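You operate a simulated robot arm through the tools that you are given. There is no shell and no other tool.

You run a simulated robot arm. Do the job below in one go: nothing can be reset, and whatever is moved stays where it is left.

## Task
Brush the grit off the upturned sole, then screw each stud tight into the socket of its colour.
Fine: the green brush does it and goes back. Set down upright: green brush. What is to be rubbed or washed off counts as gone when no trace of it is left.
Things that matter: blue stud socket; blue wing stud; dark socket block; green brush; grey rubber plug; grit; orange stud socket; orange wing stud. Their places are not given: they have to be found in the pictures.

Only the result counts: the job must be done as asked and must still hold three seconds after the hand-in. Knocking over, shifting, dropping, spilling or breaking anything else fails it.

## Robot
A 7-joint arm with a two-finger parallel gripper, fixed in place. Base frame: the origin is at the foot of the arm, x ahead of it, y to its left, z up; the work surface is at about z = 0.7. Lengths are in m, angles in degrees, forces in N, time in s.
Its first joint turns from -166.0 to 166.0 degrees. Payload 1.57 kg.
The tool frame sits at the grasp point between the pads (the TCP): z along the fingers, y along the line on which they close. The tips reach 0.03 m beyond it. The gripper opens to 0.11 m. The fingers are 0.024 m wide and 0.012 m thick; the gripper's body (0.048 by 0.112 m) begins 0.078 m behind the TCP.
Orientation is that of the tool frame in the base frame, as a unit quaternion [w, x, y, z]. With the fingers straight down and closing along the base's y, the tool's x points along the base's -x, its y along +y and its z along -z.

## Interface
- The arm moves only by the tool arm_command. Its argument "rows" is one flat list of numbers, 7 for each row, row after row: the turn, a rotation vector about the base's x, y, z in degrees, then the shift along the base's x, y, z in m, then the opening, from 0 (shut) to 1 (fully open). In form: [wx, wy, wz, tx, ty, tz, gripper, wx, wy, wz, tx, ty, tz, gripper, ...]. A call has 1 to 20 rows; each row shifts and turns the commanded pose from where the row before left it. Each row takes 0.2 s and may step no farther than 0.05 m and 8.6 degrees from the row before; otherwise, or with a gripper value out of range, the whole call is refused. Where a pose cannot be reached the arm comes as near as it can. A force on the tool above 90 N (or 10 N above the force at the start of the call, whichever is more), or a blocked arm, ends the call early, and 0.2 s more pass. The fingers move at their own pace (about 0.108 m/s each) and stop on an object; they squeeze with about 34 N. The grip force told is the motor's: it shows also when the fingers shut on nothing. Time passes only in rows, and 0.2 s behind the last, so rows that do not move let the fingers close. The reply holds the time, the measured pose of the TCP, the force on the tool along the base axes, the opening and the grip force, in the units named above and with some noise, with the torque about the TCP (base axes, N m) and any sound that the robot's microphone picked up, and new pictures: "pictures" is both (left out), scene, wrist or none.
- Cameras (640 x 400 px; columns grow to the right, rows downward): "scene" is fixed at [0.3991, -0.4999, 1.6054]; the picture's right is [0.46, -0.89, 0.00], its down [-0.85, -0.43, -0.30] and it looks along [0.26, 0.14, -0.95] (base axes); focal length 295 px, centre (320, 200). "wrist" rides on the gripper at [0.07, 0.016, -0.141] in the tool frame; the picture's right is [-0.23, 0.97, 0.00], its down [-0.86, -0.20, -0.48] and it looks along [-0.47, -0.11, 0.88] (tool axes); focal length 222 px, centre (320, 200).
- move_column(by): slides the trunk up (or, below 0, down) by that many m; the arm rides with it, the base frame stays. It gives what a move gives, with no picture.
- probe_pixels(camera, pixels): there is no depth. For up to 12 entries [column, row, z] of the newest picture of that camera ("zoom" is the newest enlarged one), the place [x, y] in the base frame at which the ray of that pixel passes the height z, good to about 0.002 m. It takes no simulated time.
- zoom(camera, box): a new picture of the part [left, top, right, bottom] of that camera's present view, enlarged. It takes no simulated time.
- sign_off(): hands the job in; it is judged then, once.

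Open the gripper and draw the arm clear of the work before you hand the job in, unless the task says otherwise.

The tools are called after ">>>" as a command line: name --argument value ..., lists and objects as JSON in quotes. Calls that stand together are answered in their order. arm_command: Moves the arm, as the interface text tells. Its arguments: {"type":"object","properties":{"rows":{"type":"array","items":{"type":"number"}},"pictures":{"type":"string","enum":["both","scene","wrist","none"]}},"required":["rows"]} The other tools are called the same way: move_column (by) slides the trunk up or down; probe_pixels (camera, pixels) gives the place at which the rays of pixels pass given heights; zoom (camera, box) takes an enlarged picture of a part of a camera's view; sign_off () hands the job in.

At the start:

```text
clock: 0.0
eef_pos: [0.6204, -0.3109, 1.2032]
orientation: [0.0, 0.0, 1.0, -0.001]
force: [0.3, -0.3, 0.3]
ft_torque: [-0.02, 0.0, -0.01]
finger_gap: 0.1099
grasp_force: 0.0
trunk travel left (down, up): [-0.4, 0.21]
```

scene: 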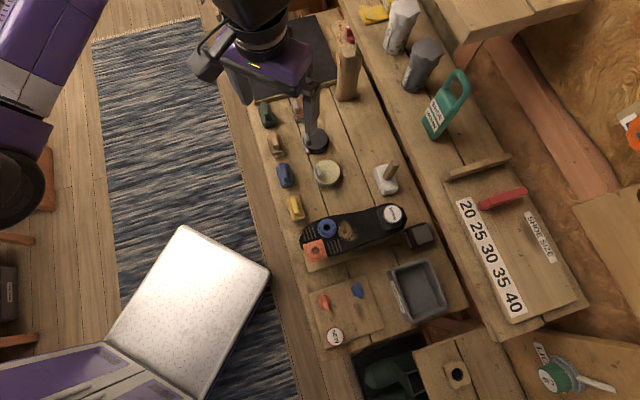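
wrist: 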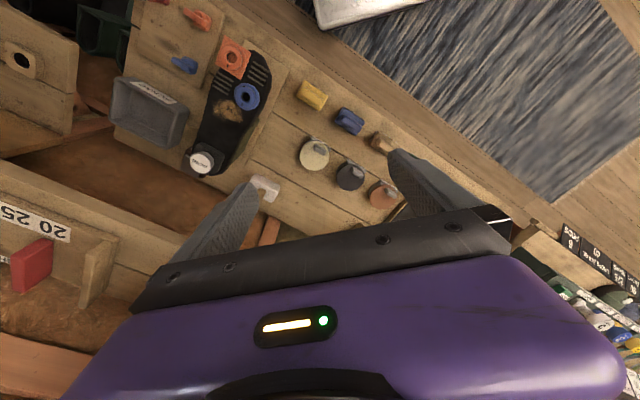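

The scene shows a sole near (350,230) with blue (327,228) and orange (315,250) sockets, and brushes along (268,115)-(295,207). I zoom in on those areas to see the details.

>>> zoom --camera "scene" --box '[280, 180, 440, 280]'

>>> zoom --camera "scene" --box '[240, 80, 400, 180]'

>>> zoom --camera "scene" --box '[300, 260, 460, 360]'

>>> zoom --camera "wrist" --box '[100, 0, 420, 200]'

```text
4.00 times, centred on (360, 230) of scene
```

zoom: 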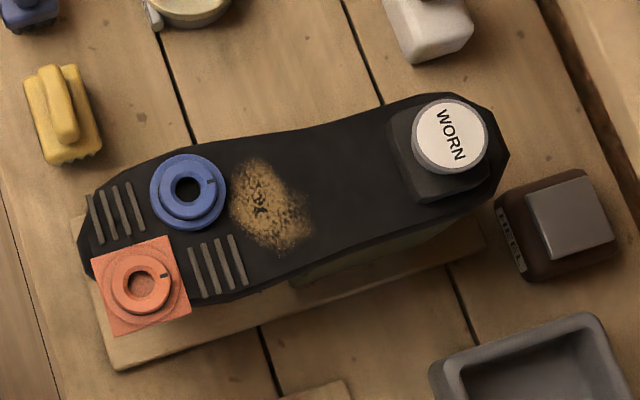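

```text
4.00 times, centred on (320, 130) of scene
```

zoom: 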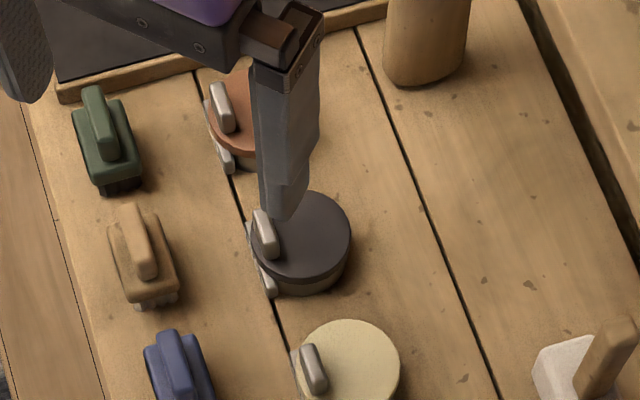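

```text
4.00 times, centred on (380, 310) of scene
```

zoom: 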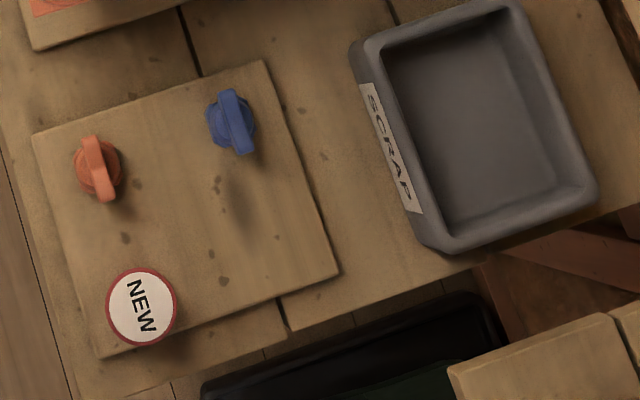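

```text
2.00 times, centred on (260, 100) of wrist
```

zoom: 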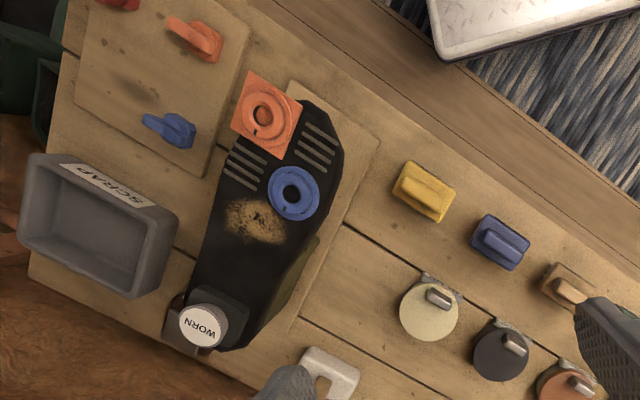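

The orange socket at (314,251) looks different inside from the blue one. I zoom in much closer on both sockets, the studs, the block at (420,236) and the green brush.

>>> zoom --camera "scene" --box '[295, 210, 359, 270]'

>>> zoom --camera "scene" --box '[375, 195, 439, 255]'

>>> zoom --camera "scene" --box '[310, 275, 374, 315]'

>>> zoom --camera "scene" --box '[250, 90, 314, 140]'

>>> zoom --camera "wrist" --box '[200, 30, 280, 80]'

>>> zoom --camera "wrist" --box '[150, 0, 270, 80]'

```text
6.67 times, centred on (327, 240) of scene
```

zoom: 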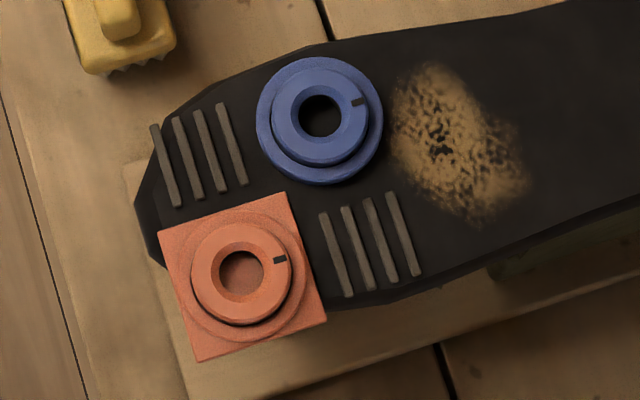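

```text
6.67 times, centred on (407, 225) of scene
```

zoom: 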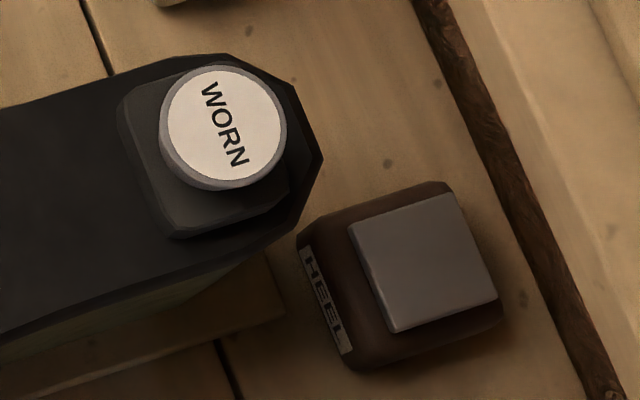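

```text
10.00 times, centred on (342, 295) of scene
```

zoom: 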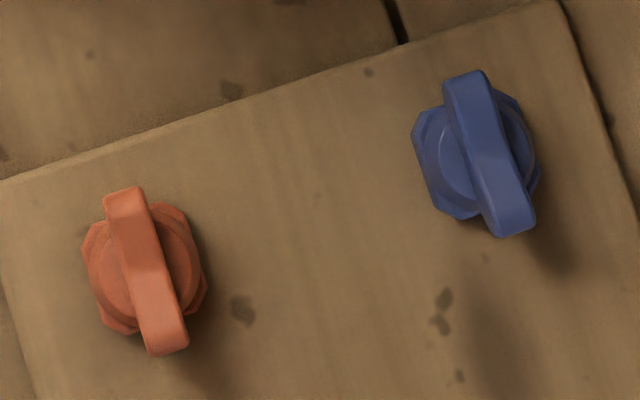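

```text
8.00 times, centred on (282, 115) of scene
```

zoom: 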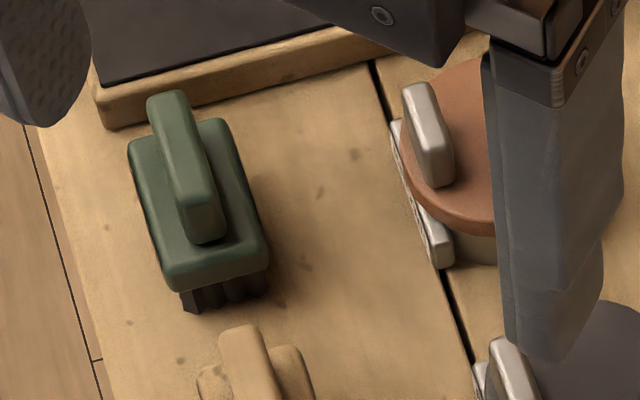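

```text
8.00 times, centred on (240, 55) of wrist
```

zoom: 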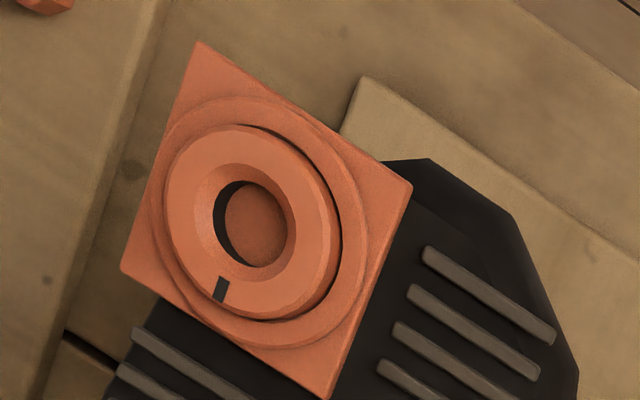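

```text
5.00 times, centred on (210, 40) of wrist
```

zoom: 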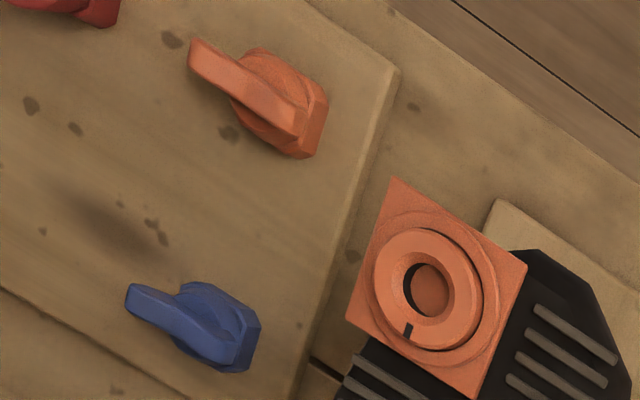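

Now I locate the important things by probing the same items in both cameras at several heights: blue socket scene (327,228)/wrist (246,96), orange socket scene (315,251)/wrist (232,57), studs, the green brush, and table references.

>>> probe_pixels --camera "scene" --pixels '[[327, 227.5, 0.7], [327, 227.5, 0.75], [327, 227.5, 0.8], [319, 251.5, 0.7], [319, 251.5, 0.75], [319, 251.5, 0.8], [324, 301, 0.7], [324, 301, 0.75], [358, 290, 0.7], [358, 290, 0.75], [268, 117, 0.7], [268, 117, 0.75]]'

>>> probe_pixels --camera "wrist" --pixels '[[246, 96, 0.7], [246, 96, 0.75], [246, 96, 0.8], [232, 57, 0.7], [232, 57, 0.75], [232, 57, 0.8], [199, 19, 0.7], [199, 19, 0.75], [186, 65, 0.7], [186, 65, 0.75]]'

```text
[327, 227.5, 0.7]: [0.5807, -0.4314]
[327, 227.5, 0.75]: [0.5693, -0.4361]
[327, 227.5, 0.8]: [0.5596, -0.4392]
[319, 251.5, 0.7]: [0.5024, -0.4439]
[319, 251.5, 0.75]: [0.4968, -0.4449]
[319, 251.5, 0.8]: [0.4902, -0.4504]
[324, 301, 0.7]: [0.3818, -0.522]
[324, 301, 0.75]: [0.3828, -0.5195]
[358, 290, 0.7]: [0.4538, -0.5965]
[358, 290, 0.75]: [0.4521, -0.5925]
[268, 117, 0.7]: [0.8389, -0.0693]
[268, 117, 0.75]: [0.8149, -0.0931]
```

```text
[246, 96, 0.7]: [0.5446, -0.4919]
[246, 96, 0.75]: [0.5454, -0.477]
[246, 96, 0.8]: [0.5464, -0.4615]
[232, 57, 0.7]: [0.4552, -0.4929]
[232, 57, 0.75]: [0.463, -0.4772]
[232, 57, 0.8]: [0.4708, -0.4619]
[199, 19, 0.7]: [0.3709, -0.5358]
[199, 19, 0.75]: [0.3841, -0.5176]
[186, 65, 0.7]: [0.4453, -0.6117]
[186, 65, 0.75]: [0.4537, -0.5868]
```

Blue and orange sockets sit around z≈0.85 on the sole and the studs at about z≈0.75. I move the tool over to near (0.44,-0.446,1.02) to get a close wrist view of the sole.

>>> arm_command --rows '[0, 0, 0, -0.0257, -0.0194, -0.0262, 1, 0, 0, 0, -0.0257, -0.0194, -0.0262, 1, 0, 0, 0, -0.0257, -0.0194, -0.0262, 1, 0, 0, 0, -0.0257, -0.0194, -0.0262, 1, 0, 0, 0, -0.0257, -0.0194, -0.0262, 1, 0, 0, 0, -0.0257, -0.0194, -0.0262, 1, 0, 0, 0, -0.0257, -0.0194, -0.0262, 1]'

```text
clock: 1.6
eef_pos: [0.4407, -0.4461, 1.019]
orientation: [0.0, -0.001, 1.0, 0.0]
force: [0.1, 0.2, -0.3]
ft_torque: [-0.01, 0.03, -0.01]
finger_gap: 0.1103
grasp_force: 0.0
trunk travel left (down, up): [-0.4, 0.21]
```

scene: 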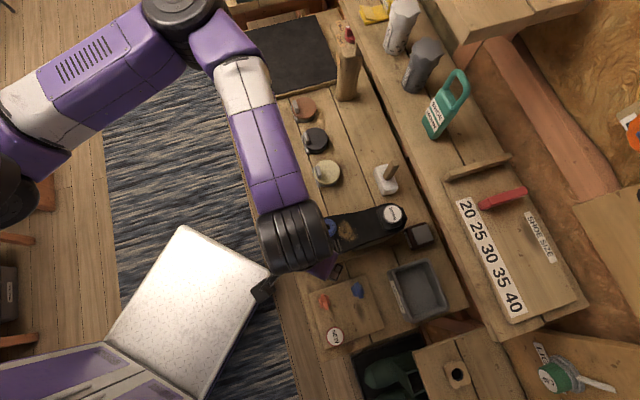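
wrist: 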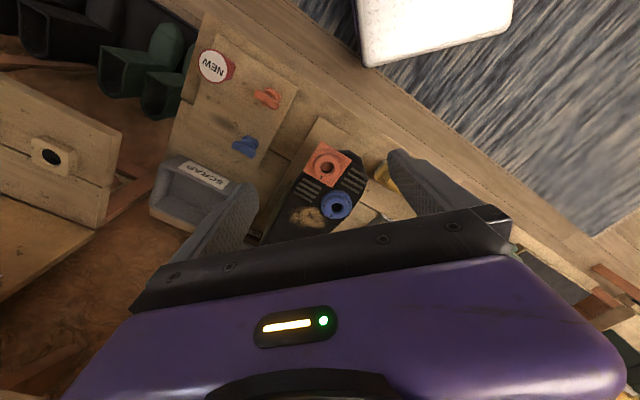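

The wrist view shows sockets at (327,168) and (337,205), studs at (267,97) and (245,146). I zoom in.

>>> zoom --camera "wrist" --box '[270, 125, 380, 245]'

>>> zoom --camera "wrist" --box '[190, 40, 310, 170]'

>>> probe_pixels --camera "wrist" --pixels '[[337, 206, 0.8], [337, 206, 0.85], [327, 167, 0.8], [327, 167, 0.85], [267, 97, 0.7], [267, 97, 0.75], [245, 146, 0.7], [245, 146, 0.75]]'

```text
3.33 times, centred on (325, 185) of wrist
```

zoom: 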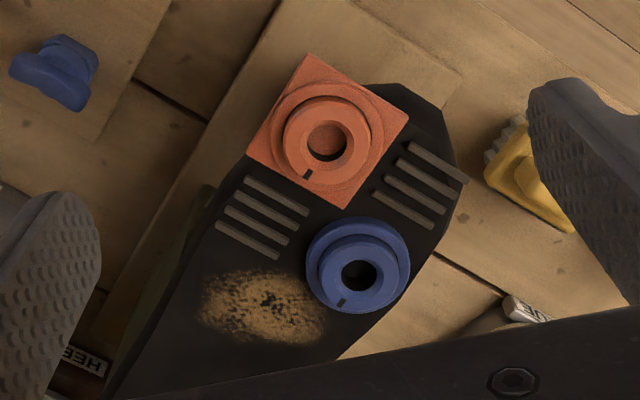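

```text
3.08 times, centred on (250, 105) of wrist
```

zoom: 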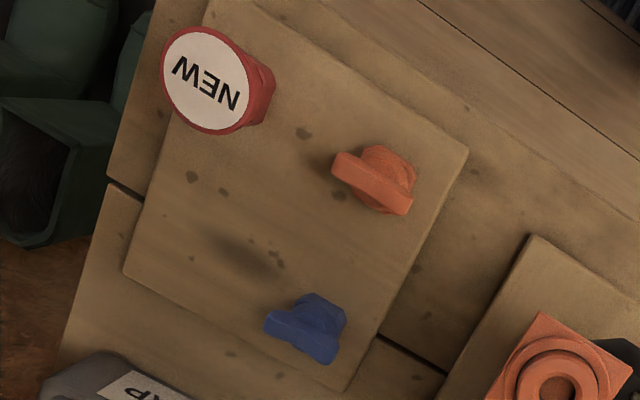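

```text
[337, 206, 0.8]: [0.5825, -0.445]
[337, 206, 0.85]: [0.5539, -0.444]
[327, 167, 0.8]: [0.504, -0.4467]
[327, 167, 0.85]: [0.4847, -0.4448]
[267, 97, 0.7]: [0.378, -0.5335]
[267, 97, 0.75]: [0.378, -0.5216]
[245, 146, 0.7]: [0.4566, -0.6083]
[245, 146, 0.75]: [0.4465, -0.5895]
```

The sockets triangulate near (0.55,-0.444,0.853) and (0.482,-0.445,0.85). Next I go and look at the green brush, near (0.82,-0.08), moving at a safe height.

>>> arm_command --rows '[0, 0, 0, 0.0245, 0.036, -0.001, 1, 0, 0, 0, 0.0245, 0.036, -0.001, 1, 0, 0, 0, 0.0245, 0.036, -0.001, 1, 0, 0, 0, 0.0245, 0.036, -0.001, 1, 0, 0, 0, 0.0245, 0.036, -0.001, 1, 0, 0, 0, 0.0245, 0.036, -0.001, 1, 0, 0, 0, 0.0245, 0.036, -0.001, 1, 0, 0, 0, 0.0245, 0.036, -0.001, 1, 0, 0, 0, 0.0245, 0.036, -0.001, 1, 0, 0, 0, 0.0245, 0.036, -0.001, 1, 0, 0, 0, 0.0245, 0.036, -0.001, 1]'

```text
clock: 4.2
eef_pos: [0.7037, -0.0962, 1.0115]
orientation: [0.002, 0.059, 0.998, 0.001]
force: [-0.8, -0.6, 0.4]
ft_torque: [0.0, -0.03, -0.01]
finger_gap: 0.1099
grasp_force: 0.0
trunk travel left (down, up): [-0.4, 0.21]
stopped in row 11: the arm was blocked; the commanded pose is now the measured one
```

scene: 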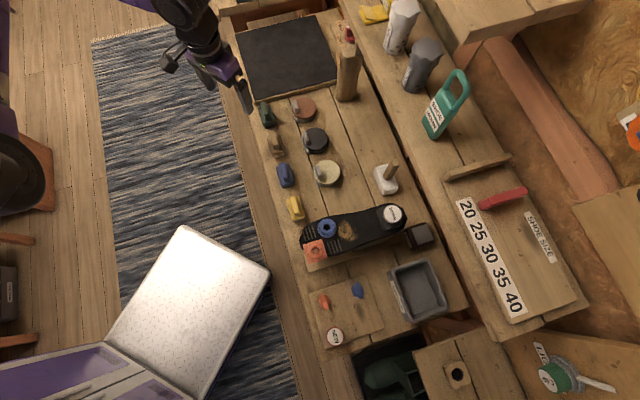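
wrist: 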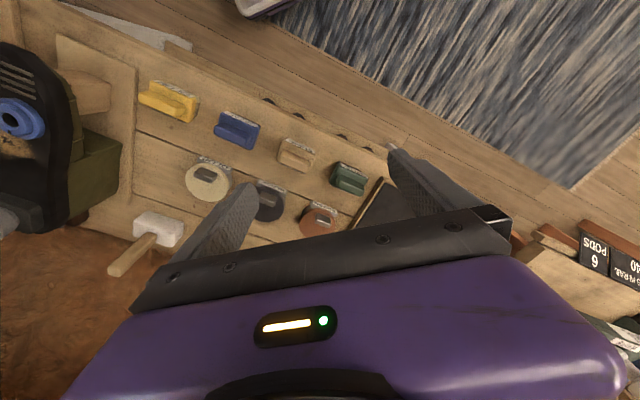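

The move stopped just short at (0.704,-0.096) with the tool yawed by about -7°, without any contact force (likely a joint limit). The green brush is in the wrist view at (348,178); I zoom in there and probe it.

>>> zoom --camera "wrist" --box '[290, 140, 400, 220]'

>>> zoom --camera "scene" --box '[250, 90, 300, 140]'

>>> zoom --camera "scene" --box '[150, 0, 310, 130]'

```text
5.00 times, centred on (345, 180) of wrist
```

zoom: 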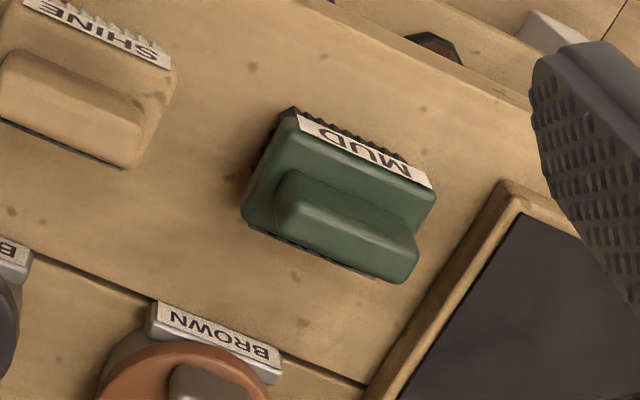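

```text
8.00 times, centred on (275, 115) of scene
```

zoom: 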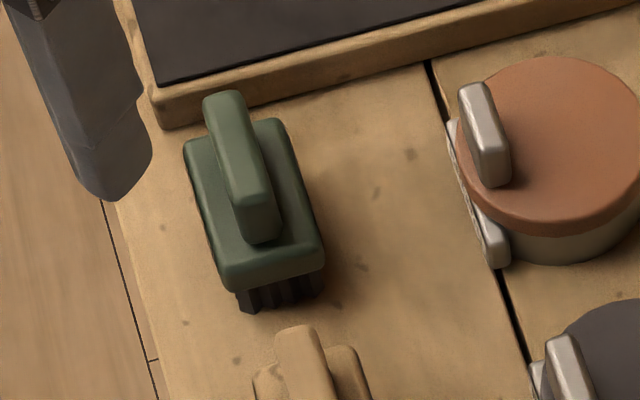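

```text
3.08 times, centred on (230, 65) of scene
```

zoom: 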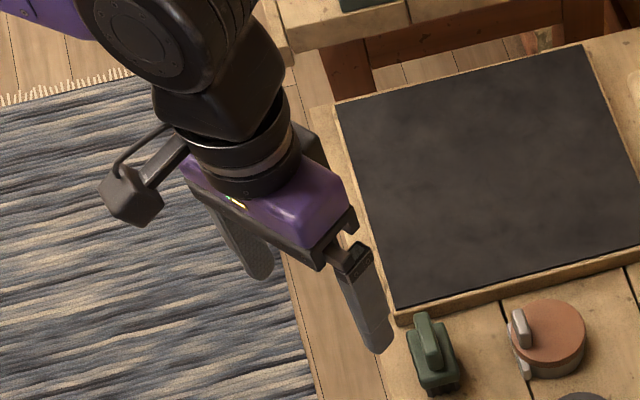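

The green "MUD" brush has a raised handle ridge. I probe the ridge ends in both cameras (scene ≈(263,102.5)–(267.5,117), wrist ≈(339,178)–(363,189)) to get its height, place and yaw.

>>> probe_pixels --camera "scene" --pixels '[[263.1, 103.0, 0.74], [263.1, 103.0, 0.77], [267.5, 115.5, 0.74], [267.5, 115.5, 0.77], [265.25, 109.5, 0.7], [265.25, 109.5, 0.74], [265.25, 109.5, 0.77], [272, 124, 0.72]]'

>>> probe_pixels --camera "wrist" --pixels '[[339, 178, 0.74], [339, 178, 0.77], [363, 189, 0.74], [363, 189, 0.77], [351, 183.4, 0.7], [351, 183.4, 0.74], [351, 183.4, 0.77], [341.4, 164, 0.72], [366, 176, 0.72]]'

```text
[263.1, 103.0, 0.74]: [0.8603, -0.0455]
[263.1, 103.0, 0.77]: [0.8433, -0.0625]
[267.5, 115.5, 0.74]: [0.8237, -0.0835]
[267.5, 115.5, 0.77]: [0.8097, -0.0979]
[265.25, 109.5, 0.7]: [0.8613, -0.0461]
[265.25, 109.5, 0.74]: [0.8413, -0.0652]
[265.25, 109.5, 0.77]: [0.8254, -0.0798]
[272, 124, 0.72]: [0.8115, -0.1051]
```

```text
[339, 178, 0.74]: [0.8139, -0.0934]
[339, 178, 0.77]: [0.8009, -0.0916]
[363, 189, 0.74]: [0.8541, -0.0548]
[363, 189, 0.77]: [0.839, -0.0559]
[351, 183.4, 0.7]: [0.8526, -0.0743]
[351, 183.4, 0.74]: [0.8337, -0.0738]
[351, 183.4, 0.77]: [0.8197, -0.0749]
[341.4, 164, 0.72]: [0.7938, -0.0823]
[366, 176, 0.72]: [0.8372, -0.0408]
```

The ridge is at about (0.828,-0.075), top z≈0.757, running along the (1,1) direction. I turn the tool by +52° about z so that the fingers close across it, holding position, to test the joint range.

>>> arm_command --rows '[0, 0, 8.5, 0, 0, 0, 1, 0, 0, 8.5, 0, 0, 0, 1, 0, 0, 8.5, 0, 0, 0, 1, 0, 0, 8.5, 0, 0, 0, 1, 0, 0, 8.5, 0, 0, 0, 1, 0, 0, 8.5, 0, 0, 0, 1]'

```text
clock: 5.6
eef_pos: [0.7044, -0.0936, 1.0104]
orientation: [0.001, -0.379, 0.925, 0.003]
force: [-0.2, 0.5, 0.5]
ft_torque: [0.02, 0.0, 0.02]
finger_gap: 0.1099
grasp_force: 0.1
trunk travel left (down, up): [-0.4, 0.21]
```

scene: 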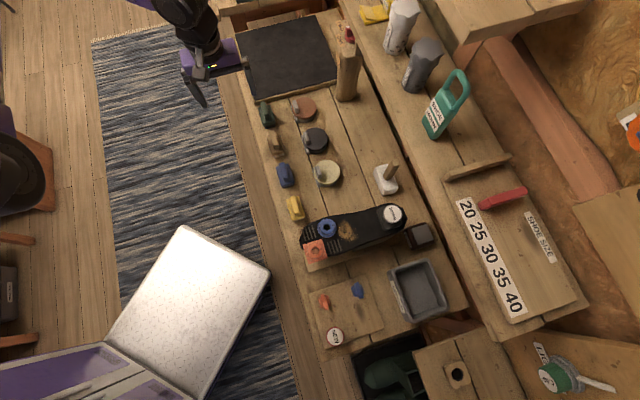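
wrist: 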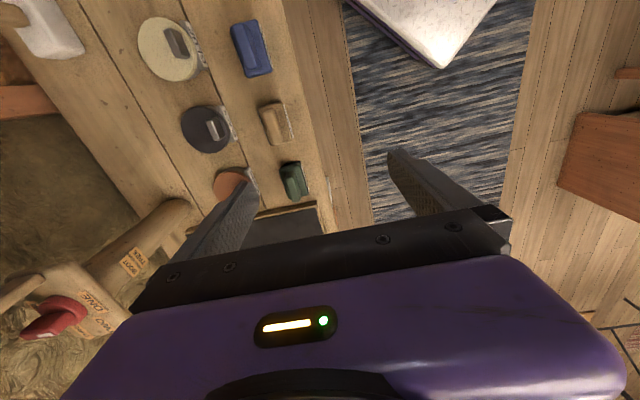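

Yaw is now 44.5°, fine. I move over the brush at z≈0.92 with the opening reduced to about 0.055 m to look again.

>>> arm_command --rows '[0, 0, 0, 0.031, 0.005, -0.0225, 0.6, 0, 0, 0, 0.031, 0.005, -0.0225, 0.5, 0, 0, 0, 0.031, 0.005, -0.0225, 0.5, 0, 0, 0, 0.031, 0.004, -0.0225, 0.5]'

```text
clock: 6.6
eef_pos: [0.8276, -0.0751, 0.9183]
orientation: [0.001, -0.377, 0.926, 0.002]
force: [-0.1, 0.1, 0.2]
ft_torque: [-0.03, -0.03, -0.02]
finger_gap: 0.0548
grasp_force: 0.0
trunk travel left (down, up): [-0.4, 0.21]
```

scene: 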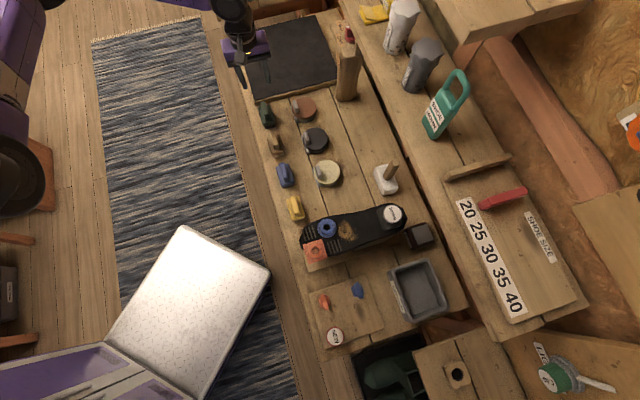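
wrist: 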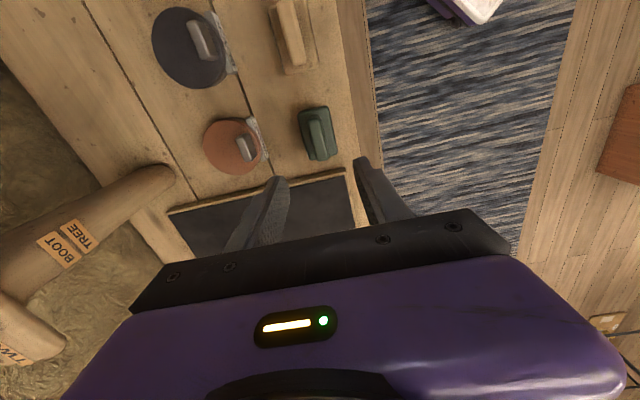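

The brush at wrist (317,133) is nearly under the grasp line (expected ≈(320,140)). I zoom and probe for an exact alignment.

>>> zoom --camera "wrist" --box '[270, 90, 366, 186]'

```text
4.17 times, centred on (318, 138) of wrist
```

zoom: 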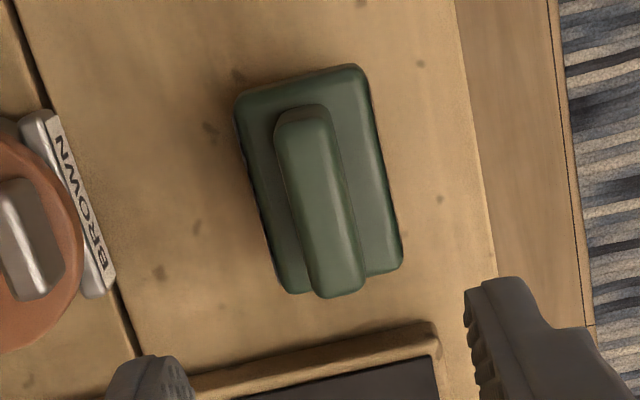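

I probe ridge ends and body corners in this zoom at plausible heights.

>>> probe_pixels --camera "zoom" --pixels '[[303, 118, 0.757], [338, 280, 0.757], [322, 200, 0.757], [322, 200, 0.745], [322, 200, 0.77], [242, 98, 0.738], [355, 70, 0.738], [400, 262, 0.738], [288, 288, 0.738]]'

>>> zoom --camera "scene" --box '[250, 90, 300, 140]'

```text
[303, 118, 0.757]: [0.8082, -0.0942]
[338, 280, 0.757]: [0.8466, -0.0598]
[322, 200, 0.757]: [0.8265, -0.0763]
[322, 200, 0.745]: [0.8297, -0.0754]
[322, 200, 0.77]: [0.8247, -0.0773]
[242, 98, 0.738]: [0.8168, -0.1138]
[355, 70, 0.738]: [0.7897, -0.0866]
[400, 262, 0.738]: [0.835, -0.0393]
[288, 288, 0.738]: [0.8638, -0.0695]
```

```text
8.00 times, centred on (275, 115) of scene
```

zoom: 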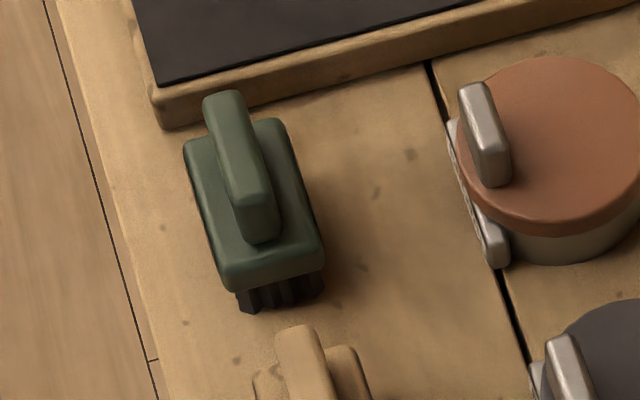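

The ridge runs at ≈44° with center ≈(0.827,-0.077). I check body-top height by probing its corners in the fresh scene zoom.

>>> probe_pixels --camera "zoom" --pixels '[[222, 275, 0.73], [222, 275, 0.74], [318, 248, 0.73], [318, 248, 0.74], [278, 124, 0.73], [278, 124, 0.74], [188, 148, 0.73], [188, 148, 0.74], [238, 165, 0.75], [238, 165, 0.76], [238, 165, 0.77], [265, 305, 0.7]]'

```text
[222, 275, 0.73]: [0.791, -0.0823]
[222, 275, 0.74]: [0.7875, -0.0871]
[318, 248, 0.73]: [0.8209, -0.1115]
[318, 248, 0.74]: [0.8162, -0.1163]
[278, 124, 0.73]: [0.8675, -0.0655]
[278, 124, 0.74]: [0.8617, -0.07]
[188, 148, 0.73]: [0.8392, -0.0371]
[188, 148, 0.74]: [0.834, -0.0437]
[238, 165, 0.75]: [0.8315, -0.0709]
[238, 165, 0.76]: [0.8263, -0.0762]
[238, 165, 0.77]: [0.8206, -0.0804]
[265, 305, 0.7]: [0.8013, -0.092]
```

Body top ≈0.737 and ridge top ≈0.76, so I descend to TCP z≈0.770 (tips 0.740) with a 0.044 m opening.

>>> arm_command --rows '[0, 0, 0, -0.0003, -0.001, -0.037, 0.4, 0, 0, 0, -0.0003, -0.0007, -0.037, 0.4, 0, 0, 0, 0, 0, -0.037, 0.4, 0, 0, 0, 0, 0, -0.036, 0.4]'

```text
clock: 7.6
eef_pos: [0.8273, -0.0778, 0.7725]
orientation: [0.0, -0.377, 0.926, 0.002]
force: [-1.9, -0.7, 5.9]
ft_torque: [-0.17, 0.01, -0.05]
finger_gap: 0.0438
grasp_force: 0.0
trunk travel left (down, up): [-0.4, 0.21]
```

scene: 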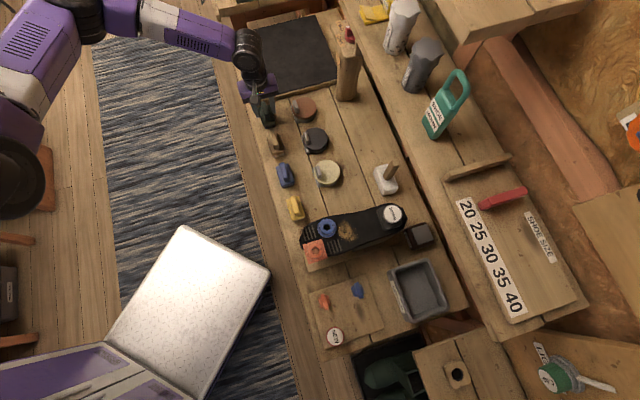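
wrist: 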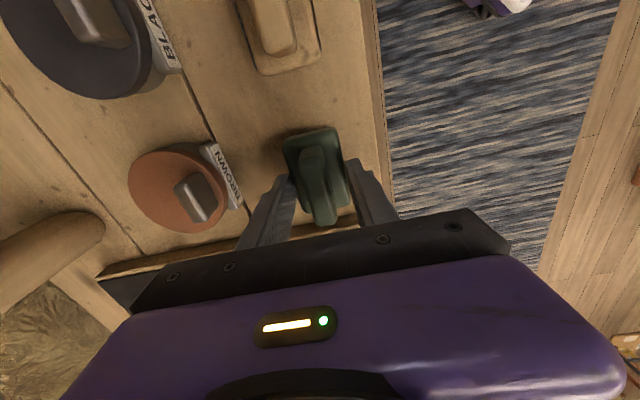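

A 6 N upward force shows that a fingertip is already touching the body. I raise 3 mm and look closely.

>>> arm_command --rows '[0, 0, 0, 0, 0, 0.003, 0.4]'

>>> zoom --camera "wrist" --box '[250, 110, 394, 240]'

```text
clock: 8.0
eef_pos: [0.8261, -0.0771, 0.7755]
orientation: [0.0, -0.377, 0.926, 0.002]
force: [0.2, 0.1, 0.3]
ft_torque: [0.03, -0.03, 0.02]
finger_gap: 0.0438
grasp_force: 0.0
trunk travel left (down, up): [-0.4, 0.21]
```

scene: 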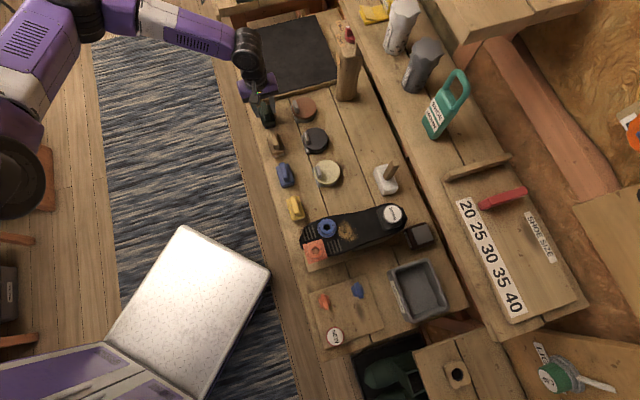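
wrist: 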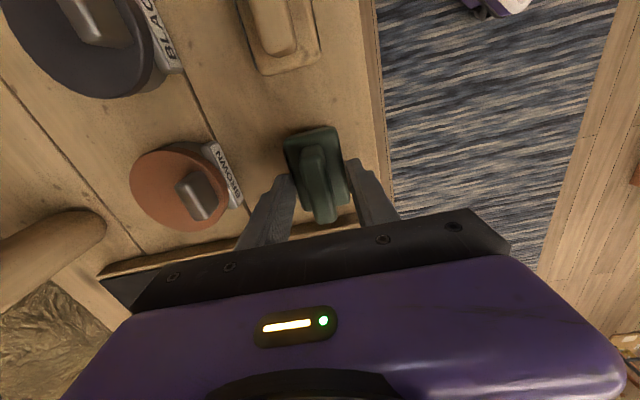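

```text
3.08 times, centred on (322, 175) of wrist
```

zoom: 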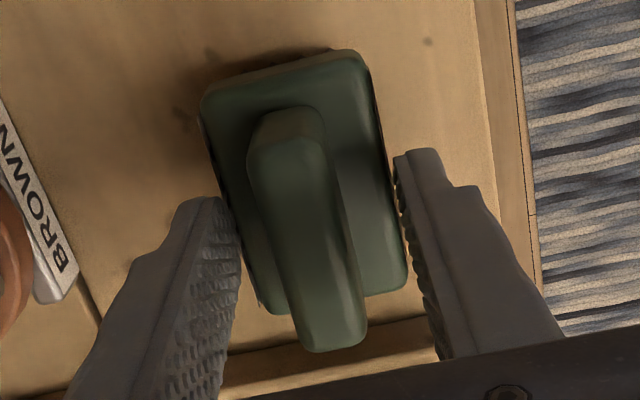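

The fingers straddle the ridge squarely with tips just above the body top. I close the gripper on the ridge.

>>> arm_command --rows '[0, 0, 0, 0, 0, 0, 0, 0, 0, 0, 0, 0, 0, 0, 0, 0, 0, 0, 0, 0, 0, 0, 0, 0, 0, 0, 0, 0]' --pictures "wrist"

```text
clock: 9.0
eef_pos: [0.8268, -0.0783, 0.7771]
orientation: [0.001, -0.377, 0.926, 0.003]
force: [-0.1, 0.2, -0.4]
ft_torque: [0.0, -0.01, -0.01]
finger_gap: 0.0173
grasp_force: 32.2
trunk travel left (down, up): [-0.4, 0.21]
```

wrist: 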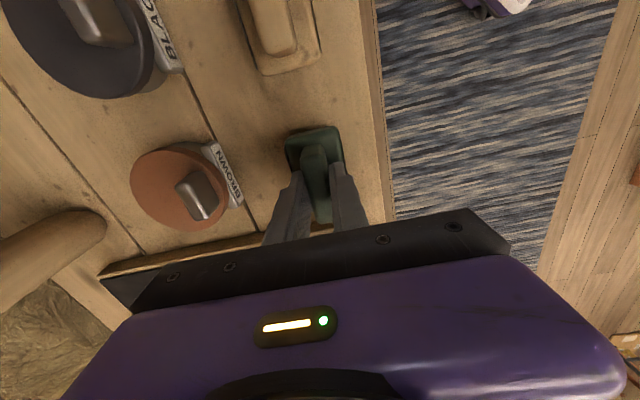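

The gap of 0.0173 m with 32 N shows that the ridge is held. I lift straight up by 0.15 m and check it.

>>> arm_command --rows '[0, 0, 0, 0, 0, 0.02, 0, 0, 0, 0, 0, 0, 0.04, 0, 0, 0, 0, 0, 0, 0.045, 0, 0, 0, 0, 0, 0, 0.045, 0]'

>>> zoom --camera "scene" --box '[295, 200, 415, 275]'

>>> probe_pixels --camera "scene" --pixels '[[338, 226, 0.84], [358, 234, 0.84], [345, 222, 0.84], [348, 243, 0.84], [346, 232, 0.84], [346, 232, 0.83], [300, 243, 0.84], [405, 216, 0.84], [383, 220, 0.84], [404, 232, 0.84]]'

```text
clock: 10.0
eef_pos: [0.8272, -0.0769, 0.925]
orientation: [0.0, -0.377, 0.926, 0.003]
force: [0.2, -0.1, 0.0]
ft_torque: [0.03, 0.03, 0.0]
finger_gap: 0.0
grasp_force: 20.8
trunk travel left (down, up): [-0.4, 0.21]
```

scene: 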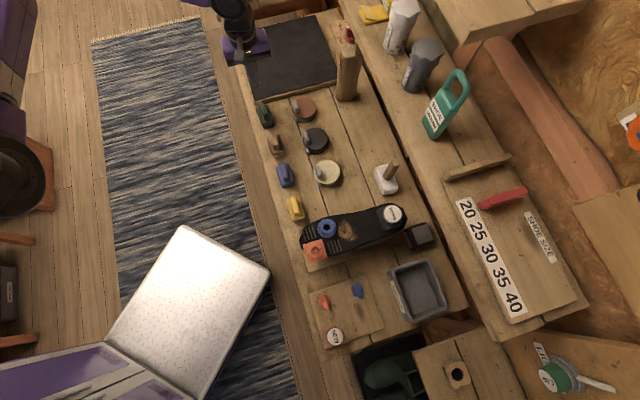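
wrist: 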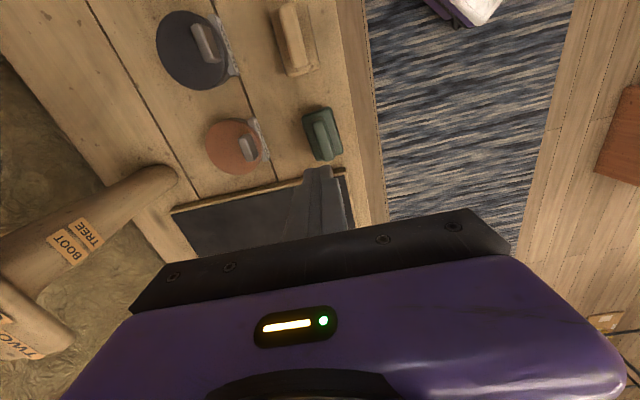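

```text
5.33 times, centred on (355, 238) of scene
```

zoom: 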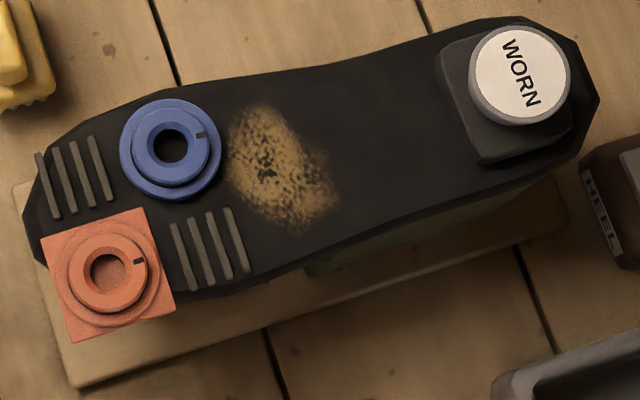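

```text
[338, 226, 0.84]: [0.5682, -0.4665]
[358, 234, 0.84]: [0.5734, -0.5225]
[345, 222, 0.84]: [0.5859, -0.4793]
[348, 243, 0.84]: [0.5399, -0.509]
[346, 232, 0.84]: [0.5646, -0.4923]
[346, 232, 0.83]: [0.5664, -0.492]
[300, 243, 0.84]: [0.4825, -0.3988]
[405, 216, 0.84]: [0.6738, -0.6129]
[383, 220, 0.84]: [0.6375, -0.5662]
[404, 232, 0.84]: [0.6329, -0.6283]
```

The gap went to 0: the brush slipped out and stayed on the table at wrist (322,133), undisturbed. I'll grip the wider body instead; first I open and look at the brush again.

>>> arm_command --rows '[0, 0, 0, 0, 0, 0, 0.65, 0, 0, 0, 0, 0, 0, 0.65]' --pictures "wrist"

>>> zoom --camera "wrist" --box '[274, 98, 370, 158]'

>>> zoom --camera "scene" --box '[250, 90, 300, 140]'

```text
clock: 10.6
eef_pos: [0.8263, -0.0778, 0.9249]
orientation: [0.001, -0.378, 0.926, 0.003]
force: [0.2, -0.2, -0.2]
ft_torque: [0.01, 0.03, 0.01]
finger_gap: 0.0716
grasp_force: 0.1
trunk travel left (down, up): [-0.4, 0.21]
```

wrist: 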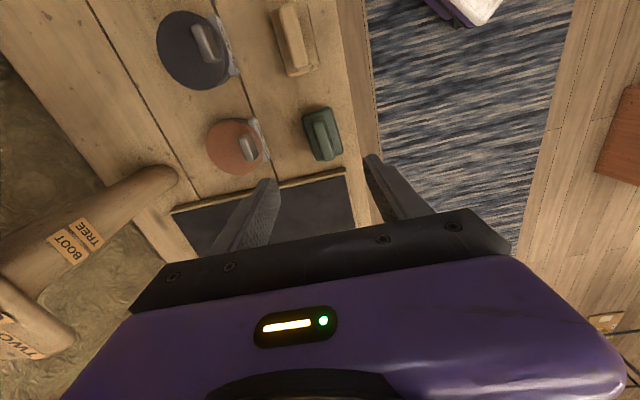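

```text
6.67 times, centred on (322, 128) of wrist
```

zoom: 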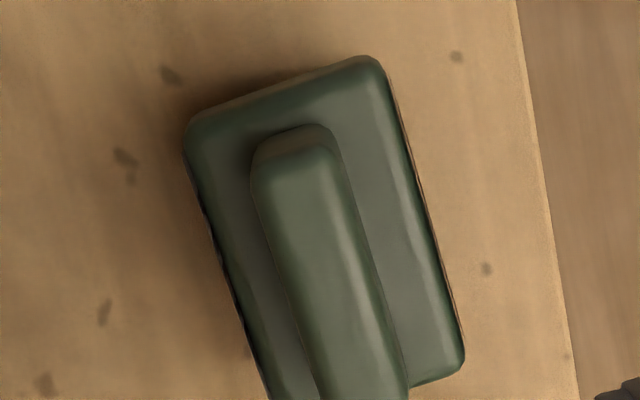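

```text
8.00 times, centred on (275, 115) of scene
```

zoom: 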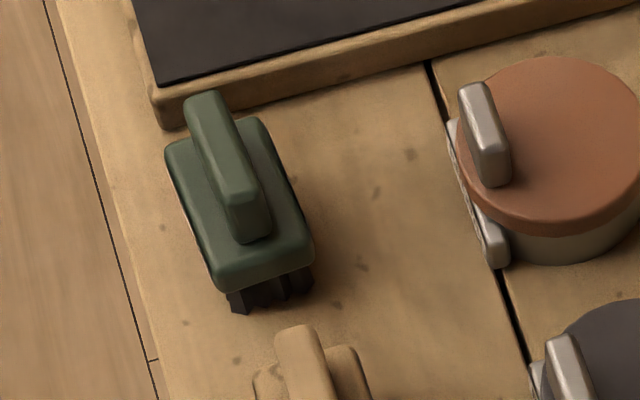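

The brush got nudged a little by the release (a few mm and a few degrees). I probe its body corners in the wrist view to get its new pose.

>>> zoom --camera "wrist" --box '[258, 93, 386, 173]'

```text
5.00 times, centred on (322, 133) of wrist
```

zoom: 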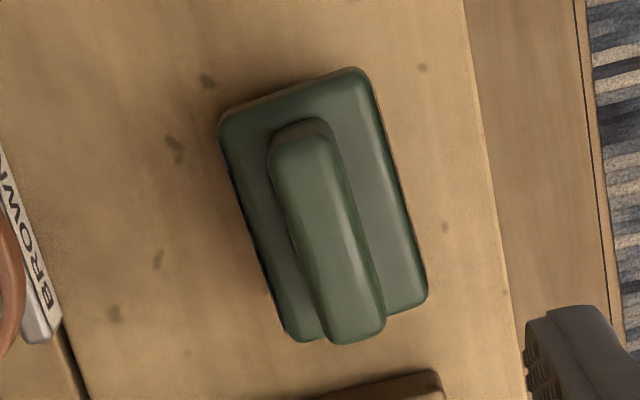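

>>> probe_pixels --camera "zoom" --pixels '[[222, 118, 0.737], [360, 70, 0.737], [428, 300, 0.737], [287, 340, 0.737], [302, 150, 0.758], [350, 318, 0.758], [326, 232, 0.758], [35, 310, 0.74]]'

```text
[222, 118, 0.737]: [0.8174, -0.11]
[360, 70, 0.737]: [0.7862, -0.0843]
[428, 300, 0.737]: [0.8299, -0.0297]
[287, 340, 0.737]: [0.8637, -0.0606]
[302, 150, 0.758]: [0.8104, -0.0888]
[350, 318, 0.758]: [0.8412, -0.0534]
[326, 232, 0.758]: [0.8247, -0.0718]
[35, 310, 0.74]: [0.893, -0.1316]
```

The brush is now at about (0.824,-0.071) with yaw ≈49°. I align, then descend around the body to TCP z≈0.748 with a 0.07 m opening.

>>> arm_command --rows '[0, 0, 4.7, -0.0022, 0.0062, 0, 0.65, 0, 0, 0, 0, 0, -0.04, 0.65, 0, 0, 0, 0, 0, -0.045, 0.65, 0, 0, 0, 0, 0, -0.045, 0.65, 0, 0, 0, 0, 0, -0.03, 0.65, 0, 0, 0, 0, 0, -0.015, 0.65]'

>>> zoom --camera "wrist" --box '[240, 110, 400, 240]'

```text
clock: 12.0
eef_pos: [0.824, -0.0711, 0.7519]
orientation: [0.0, -0.414, 0.91, 0.001]
force: [-0.3, -0.3, 0.2]
ft_torque: [0.0, 0.02, 0.0]
finger_gap: 0.0712
grasp_force: 0.1
trunk travel left (down, up): [-0.4, 0.21]
```

scene: 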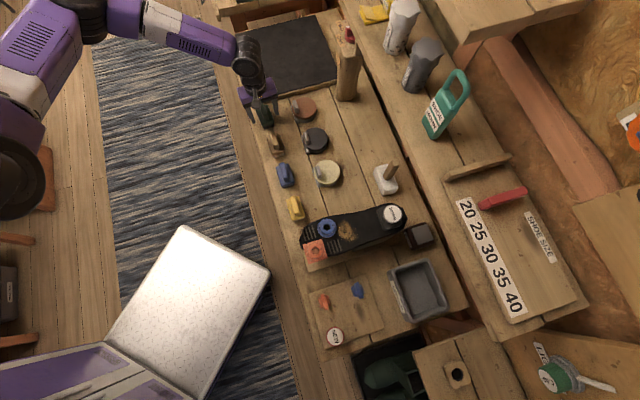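
wrist: 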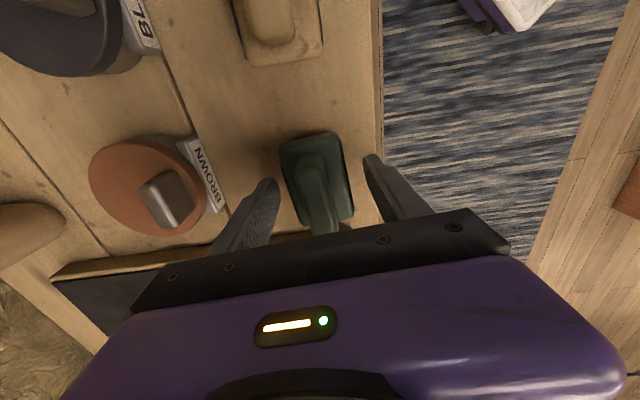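

```text
3.08 times, centred on (320, 175) of wrist
```

zoom: 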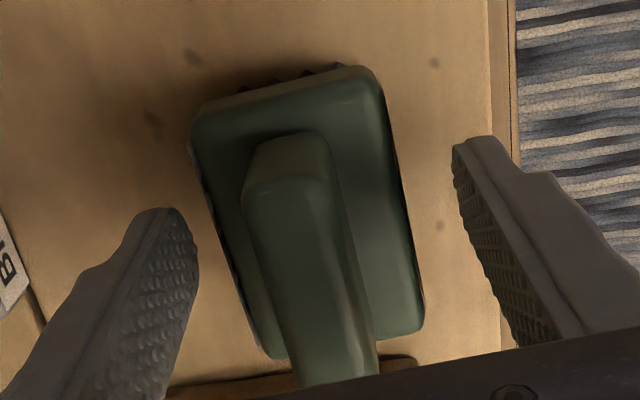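

The fingers straddle the body symmetrically. I lower by another 4 mm and close firmly on the body.

>>> arm_command --rows '[0, 0, 0, 0, 0, -0.004, 0.65, 0, 0, 0, 0, 0, 0, 0.3, 0, 0, 0, 0, 0, 0, 0, 0, 0, 0, 0, 0, 0, 0, 0, 0, 0, 0, 0, 0, 0]' --pictures "both"

>>> zoom --camera "wrist" --box '[240, 110, 400, 240]'

```text
clock: 13.2
eef_pos: [0.8231, -0.0704, 0.7477]
orientation: [0.0, -0.415, 0.91, 0.002]
force: [0.3, 0.3, -0.7]
ft_torque: [-0.01, -0.06, 0.05]
finger_gap: 0.0443
grasp_force: 34.4
trunk travel left (down, up): [-0.4, 0.21]
```

scene: 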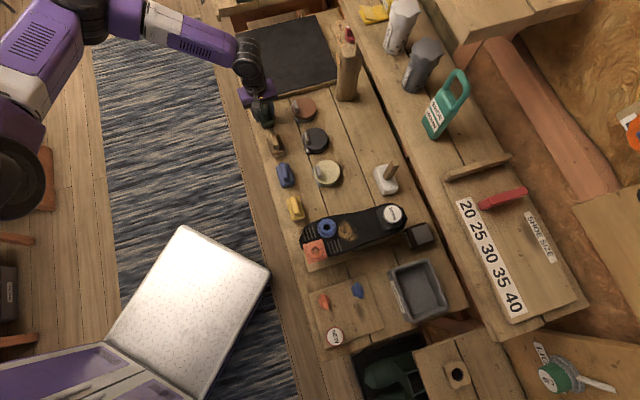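
wrist: 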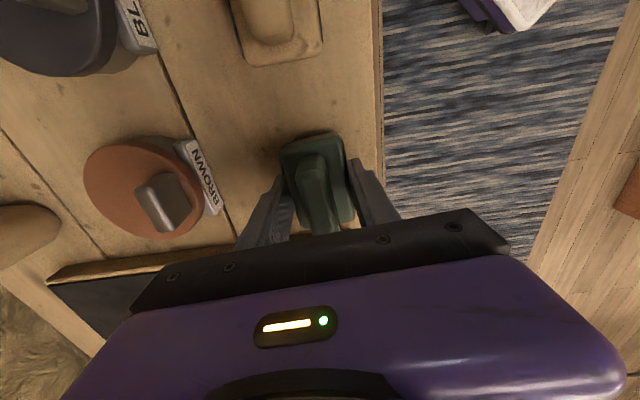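

```text
3.08 times, centred on (320, 175) of wrist
```

zoom: 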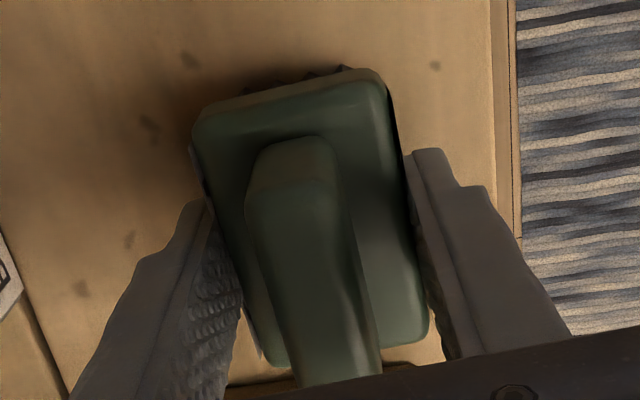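

The gap of 0.0443 m is the body's width, with 34 N grip. I lift gently by 0.03 m first and check that it stays.

>>> arm_command --rows '[0, 0, 0, 0, 0, 0.01, 0, 0, 0, 0, 0, 0, 0.02, 0, 0, 0, 0, 0, 0, 0.02, 0]' --pictures "wrist"

```text
clock: 14.0
eef_pos: [0.8244, -0.0709, 0.7976]
orientation: [0.0, -0.414, 0.91, 0.002]
force: [0.4, 1.0, -1.1]
ft_torque: [0.01, 0.0, -0.01]
finger_gap: 0.0444
grasp_force: 34.3
trunk travel left (down, up): [-0.4, 0.21]
```

wrist: 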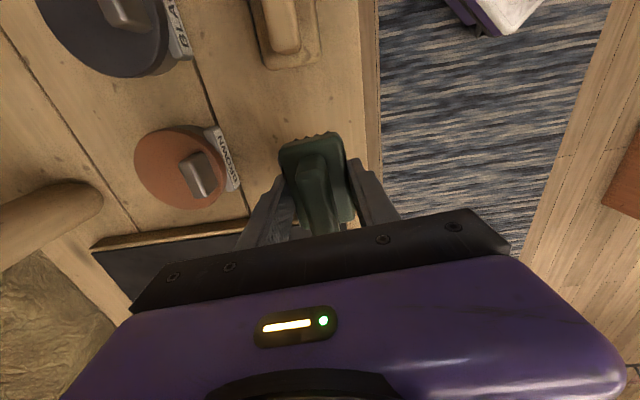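

The brush is held firmly (gap 0.0444). I lift it to z≈0.98 and carry it toward the sole while turning -90° so its long axis will lie along the sole (fingers to the sides, away from the socket).

>>> arm_command --rows '[0, 0, 0, 0, 0, 0.045, 0, 0, 0, 0, 0, 0, 0.045, 0, 0, 0, 0, 0, 0, 0.045, 0, 0, 0, 0, 0, 0, 0.045, 0, 0, 0, -7.5, -0.0187, -0.0358, 0, 0, 0, 0, -7.5, -0.0187, -0.0358, 0, 0, 0, 0, -7.5, -0.0187, -0.0358, 0, 0, 0, 0, -7.5, -0.0187, -0.0358, 0, 0, 0, 0, -7.5, -0.0187, -0.0358, 0, 0, 0, 0, -7.5, -0.0187, -0.0358, 0, 0, 0, 0, -7.5, -0.0187, -0.0358, 0, 0, 0, 0, -7.5, -0.0187, -0.0358, 0, 0, 0, 0, -7.5, -0.0187, -0.0358, 0, 0, 0, 0, -7.5, -0.0187, -0.0358, 0, 0, 0, 0, -7.5, -0.0187, -0.0358, 0, 0, 0, 0, -7.5, -0.0187, -0.0358, 0, 0]'

```text
clock: 17.4
eef_pos: [0.6026, -0.5011, 0.9772]
orientation: [0.002, 0.35, 0.937, 0.001]
force: [0.9, 0.6, -0.9]
ft_torque: [-0.06, 0.03, 0.0]
finger_gap: 0.0442
grasp_force: 34.6
trunk travel left (down, up): [-0.4, 0.21]
```

scene: 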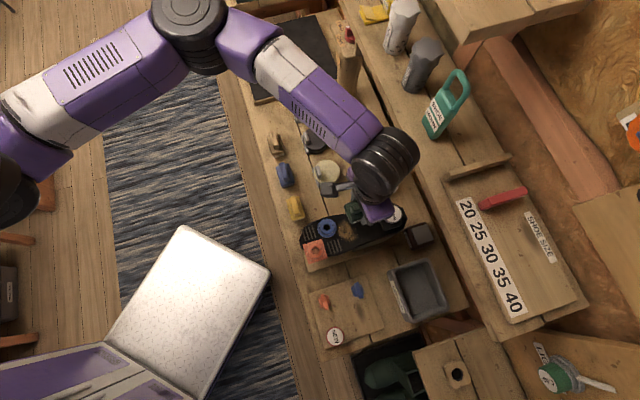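
wrist: 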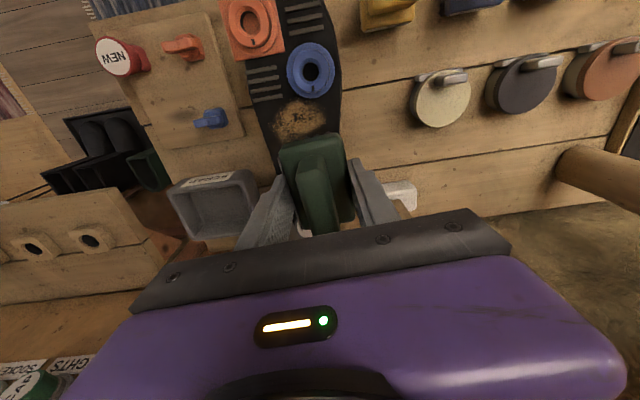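

It worked: yaw ≈-41°, the brush is held above the sole, and the grit is visible at wrist (300,122) with the blue socket at (310,70). I zoom in to locate them exactly.

>>> zoom --camera "wrist" --box '[220, 0, 380, 150]'

>>> probe_pixels --camera "wrist" --pixels '[[311, 71, 0.84], [311, 71, 0.85], [311, 71, 0.86], [249, 28, 0.84], [249, 28, 0.85], [249, 28, 0.86], [300, 121, 0.83], [300, 121, 0.84], [300, 121, 0.85]]'

>>> probe_pixels --camera "scene" --pixels '[[327, 227.5, 0.84], [327, 227.5, 0.85], [327, 227.5, 0.86], [315, 251.5, 0.84], [315, 251.5, 0.85], [315, 251.5, 0.86]]'

```text
2.67 times, centred on (300, 75) of wrist
```

zoom: 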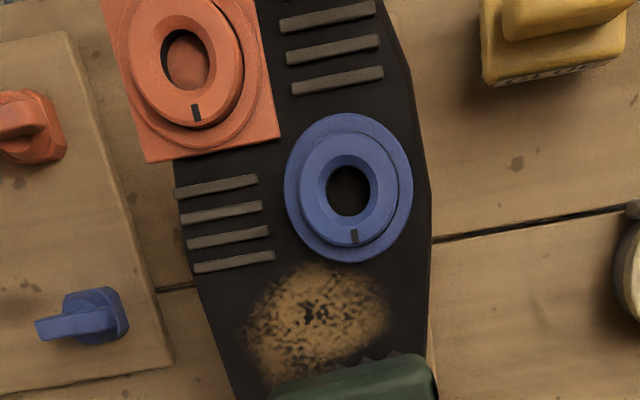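

```text
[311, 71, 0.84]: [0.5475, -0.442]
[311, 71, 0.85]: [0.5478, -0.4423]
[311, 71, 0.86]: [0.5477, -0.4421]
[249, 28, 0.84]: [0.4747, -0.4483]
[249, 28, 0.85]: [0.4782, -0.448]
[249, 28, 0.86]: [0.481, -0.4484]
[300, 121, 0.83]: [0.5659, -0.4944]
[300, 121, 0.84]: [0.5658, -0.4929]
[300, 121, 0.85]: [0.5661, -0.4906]
```

```text
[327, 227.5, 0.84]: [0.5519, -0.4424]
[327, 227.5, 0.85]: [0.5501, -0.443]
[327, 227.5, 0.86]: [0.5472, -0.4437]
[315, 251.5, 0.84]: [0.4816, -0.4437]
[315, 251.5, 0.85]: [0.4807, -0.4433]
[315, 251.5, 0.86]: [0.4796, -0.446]
```

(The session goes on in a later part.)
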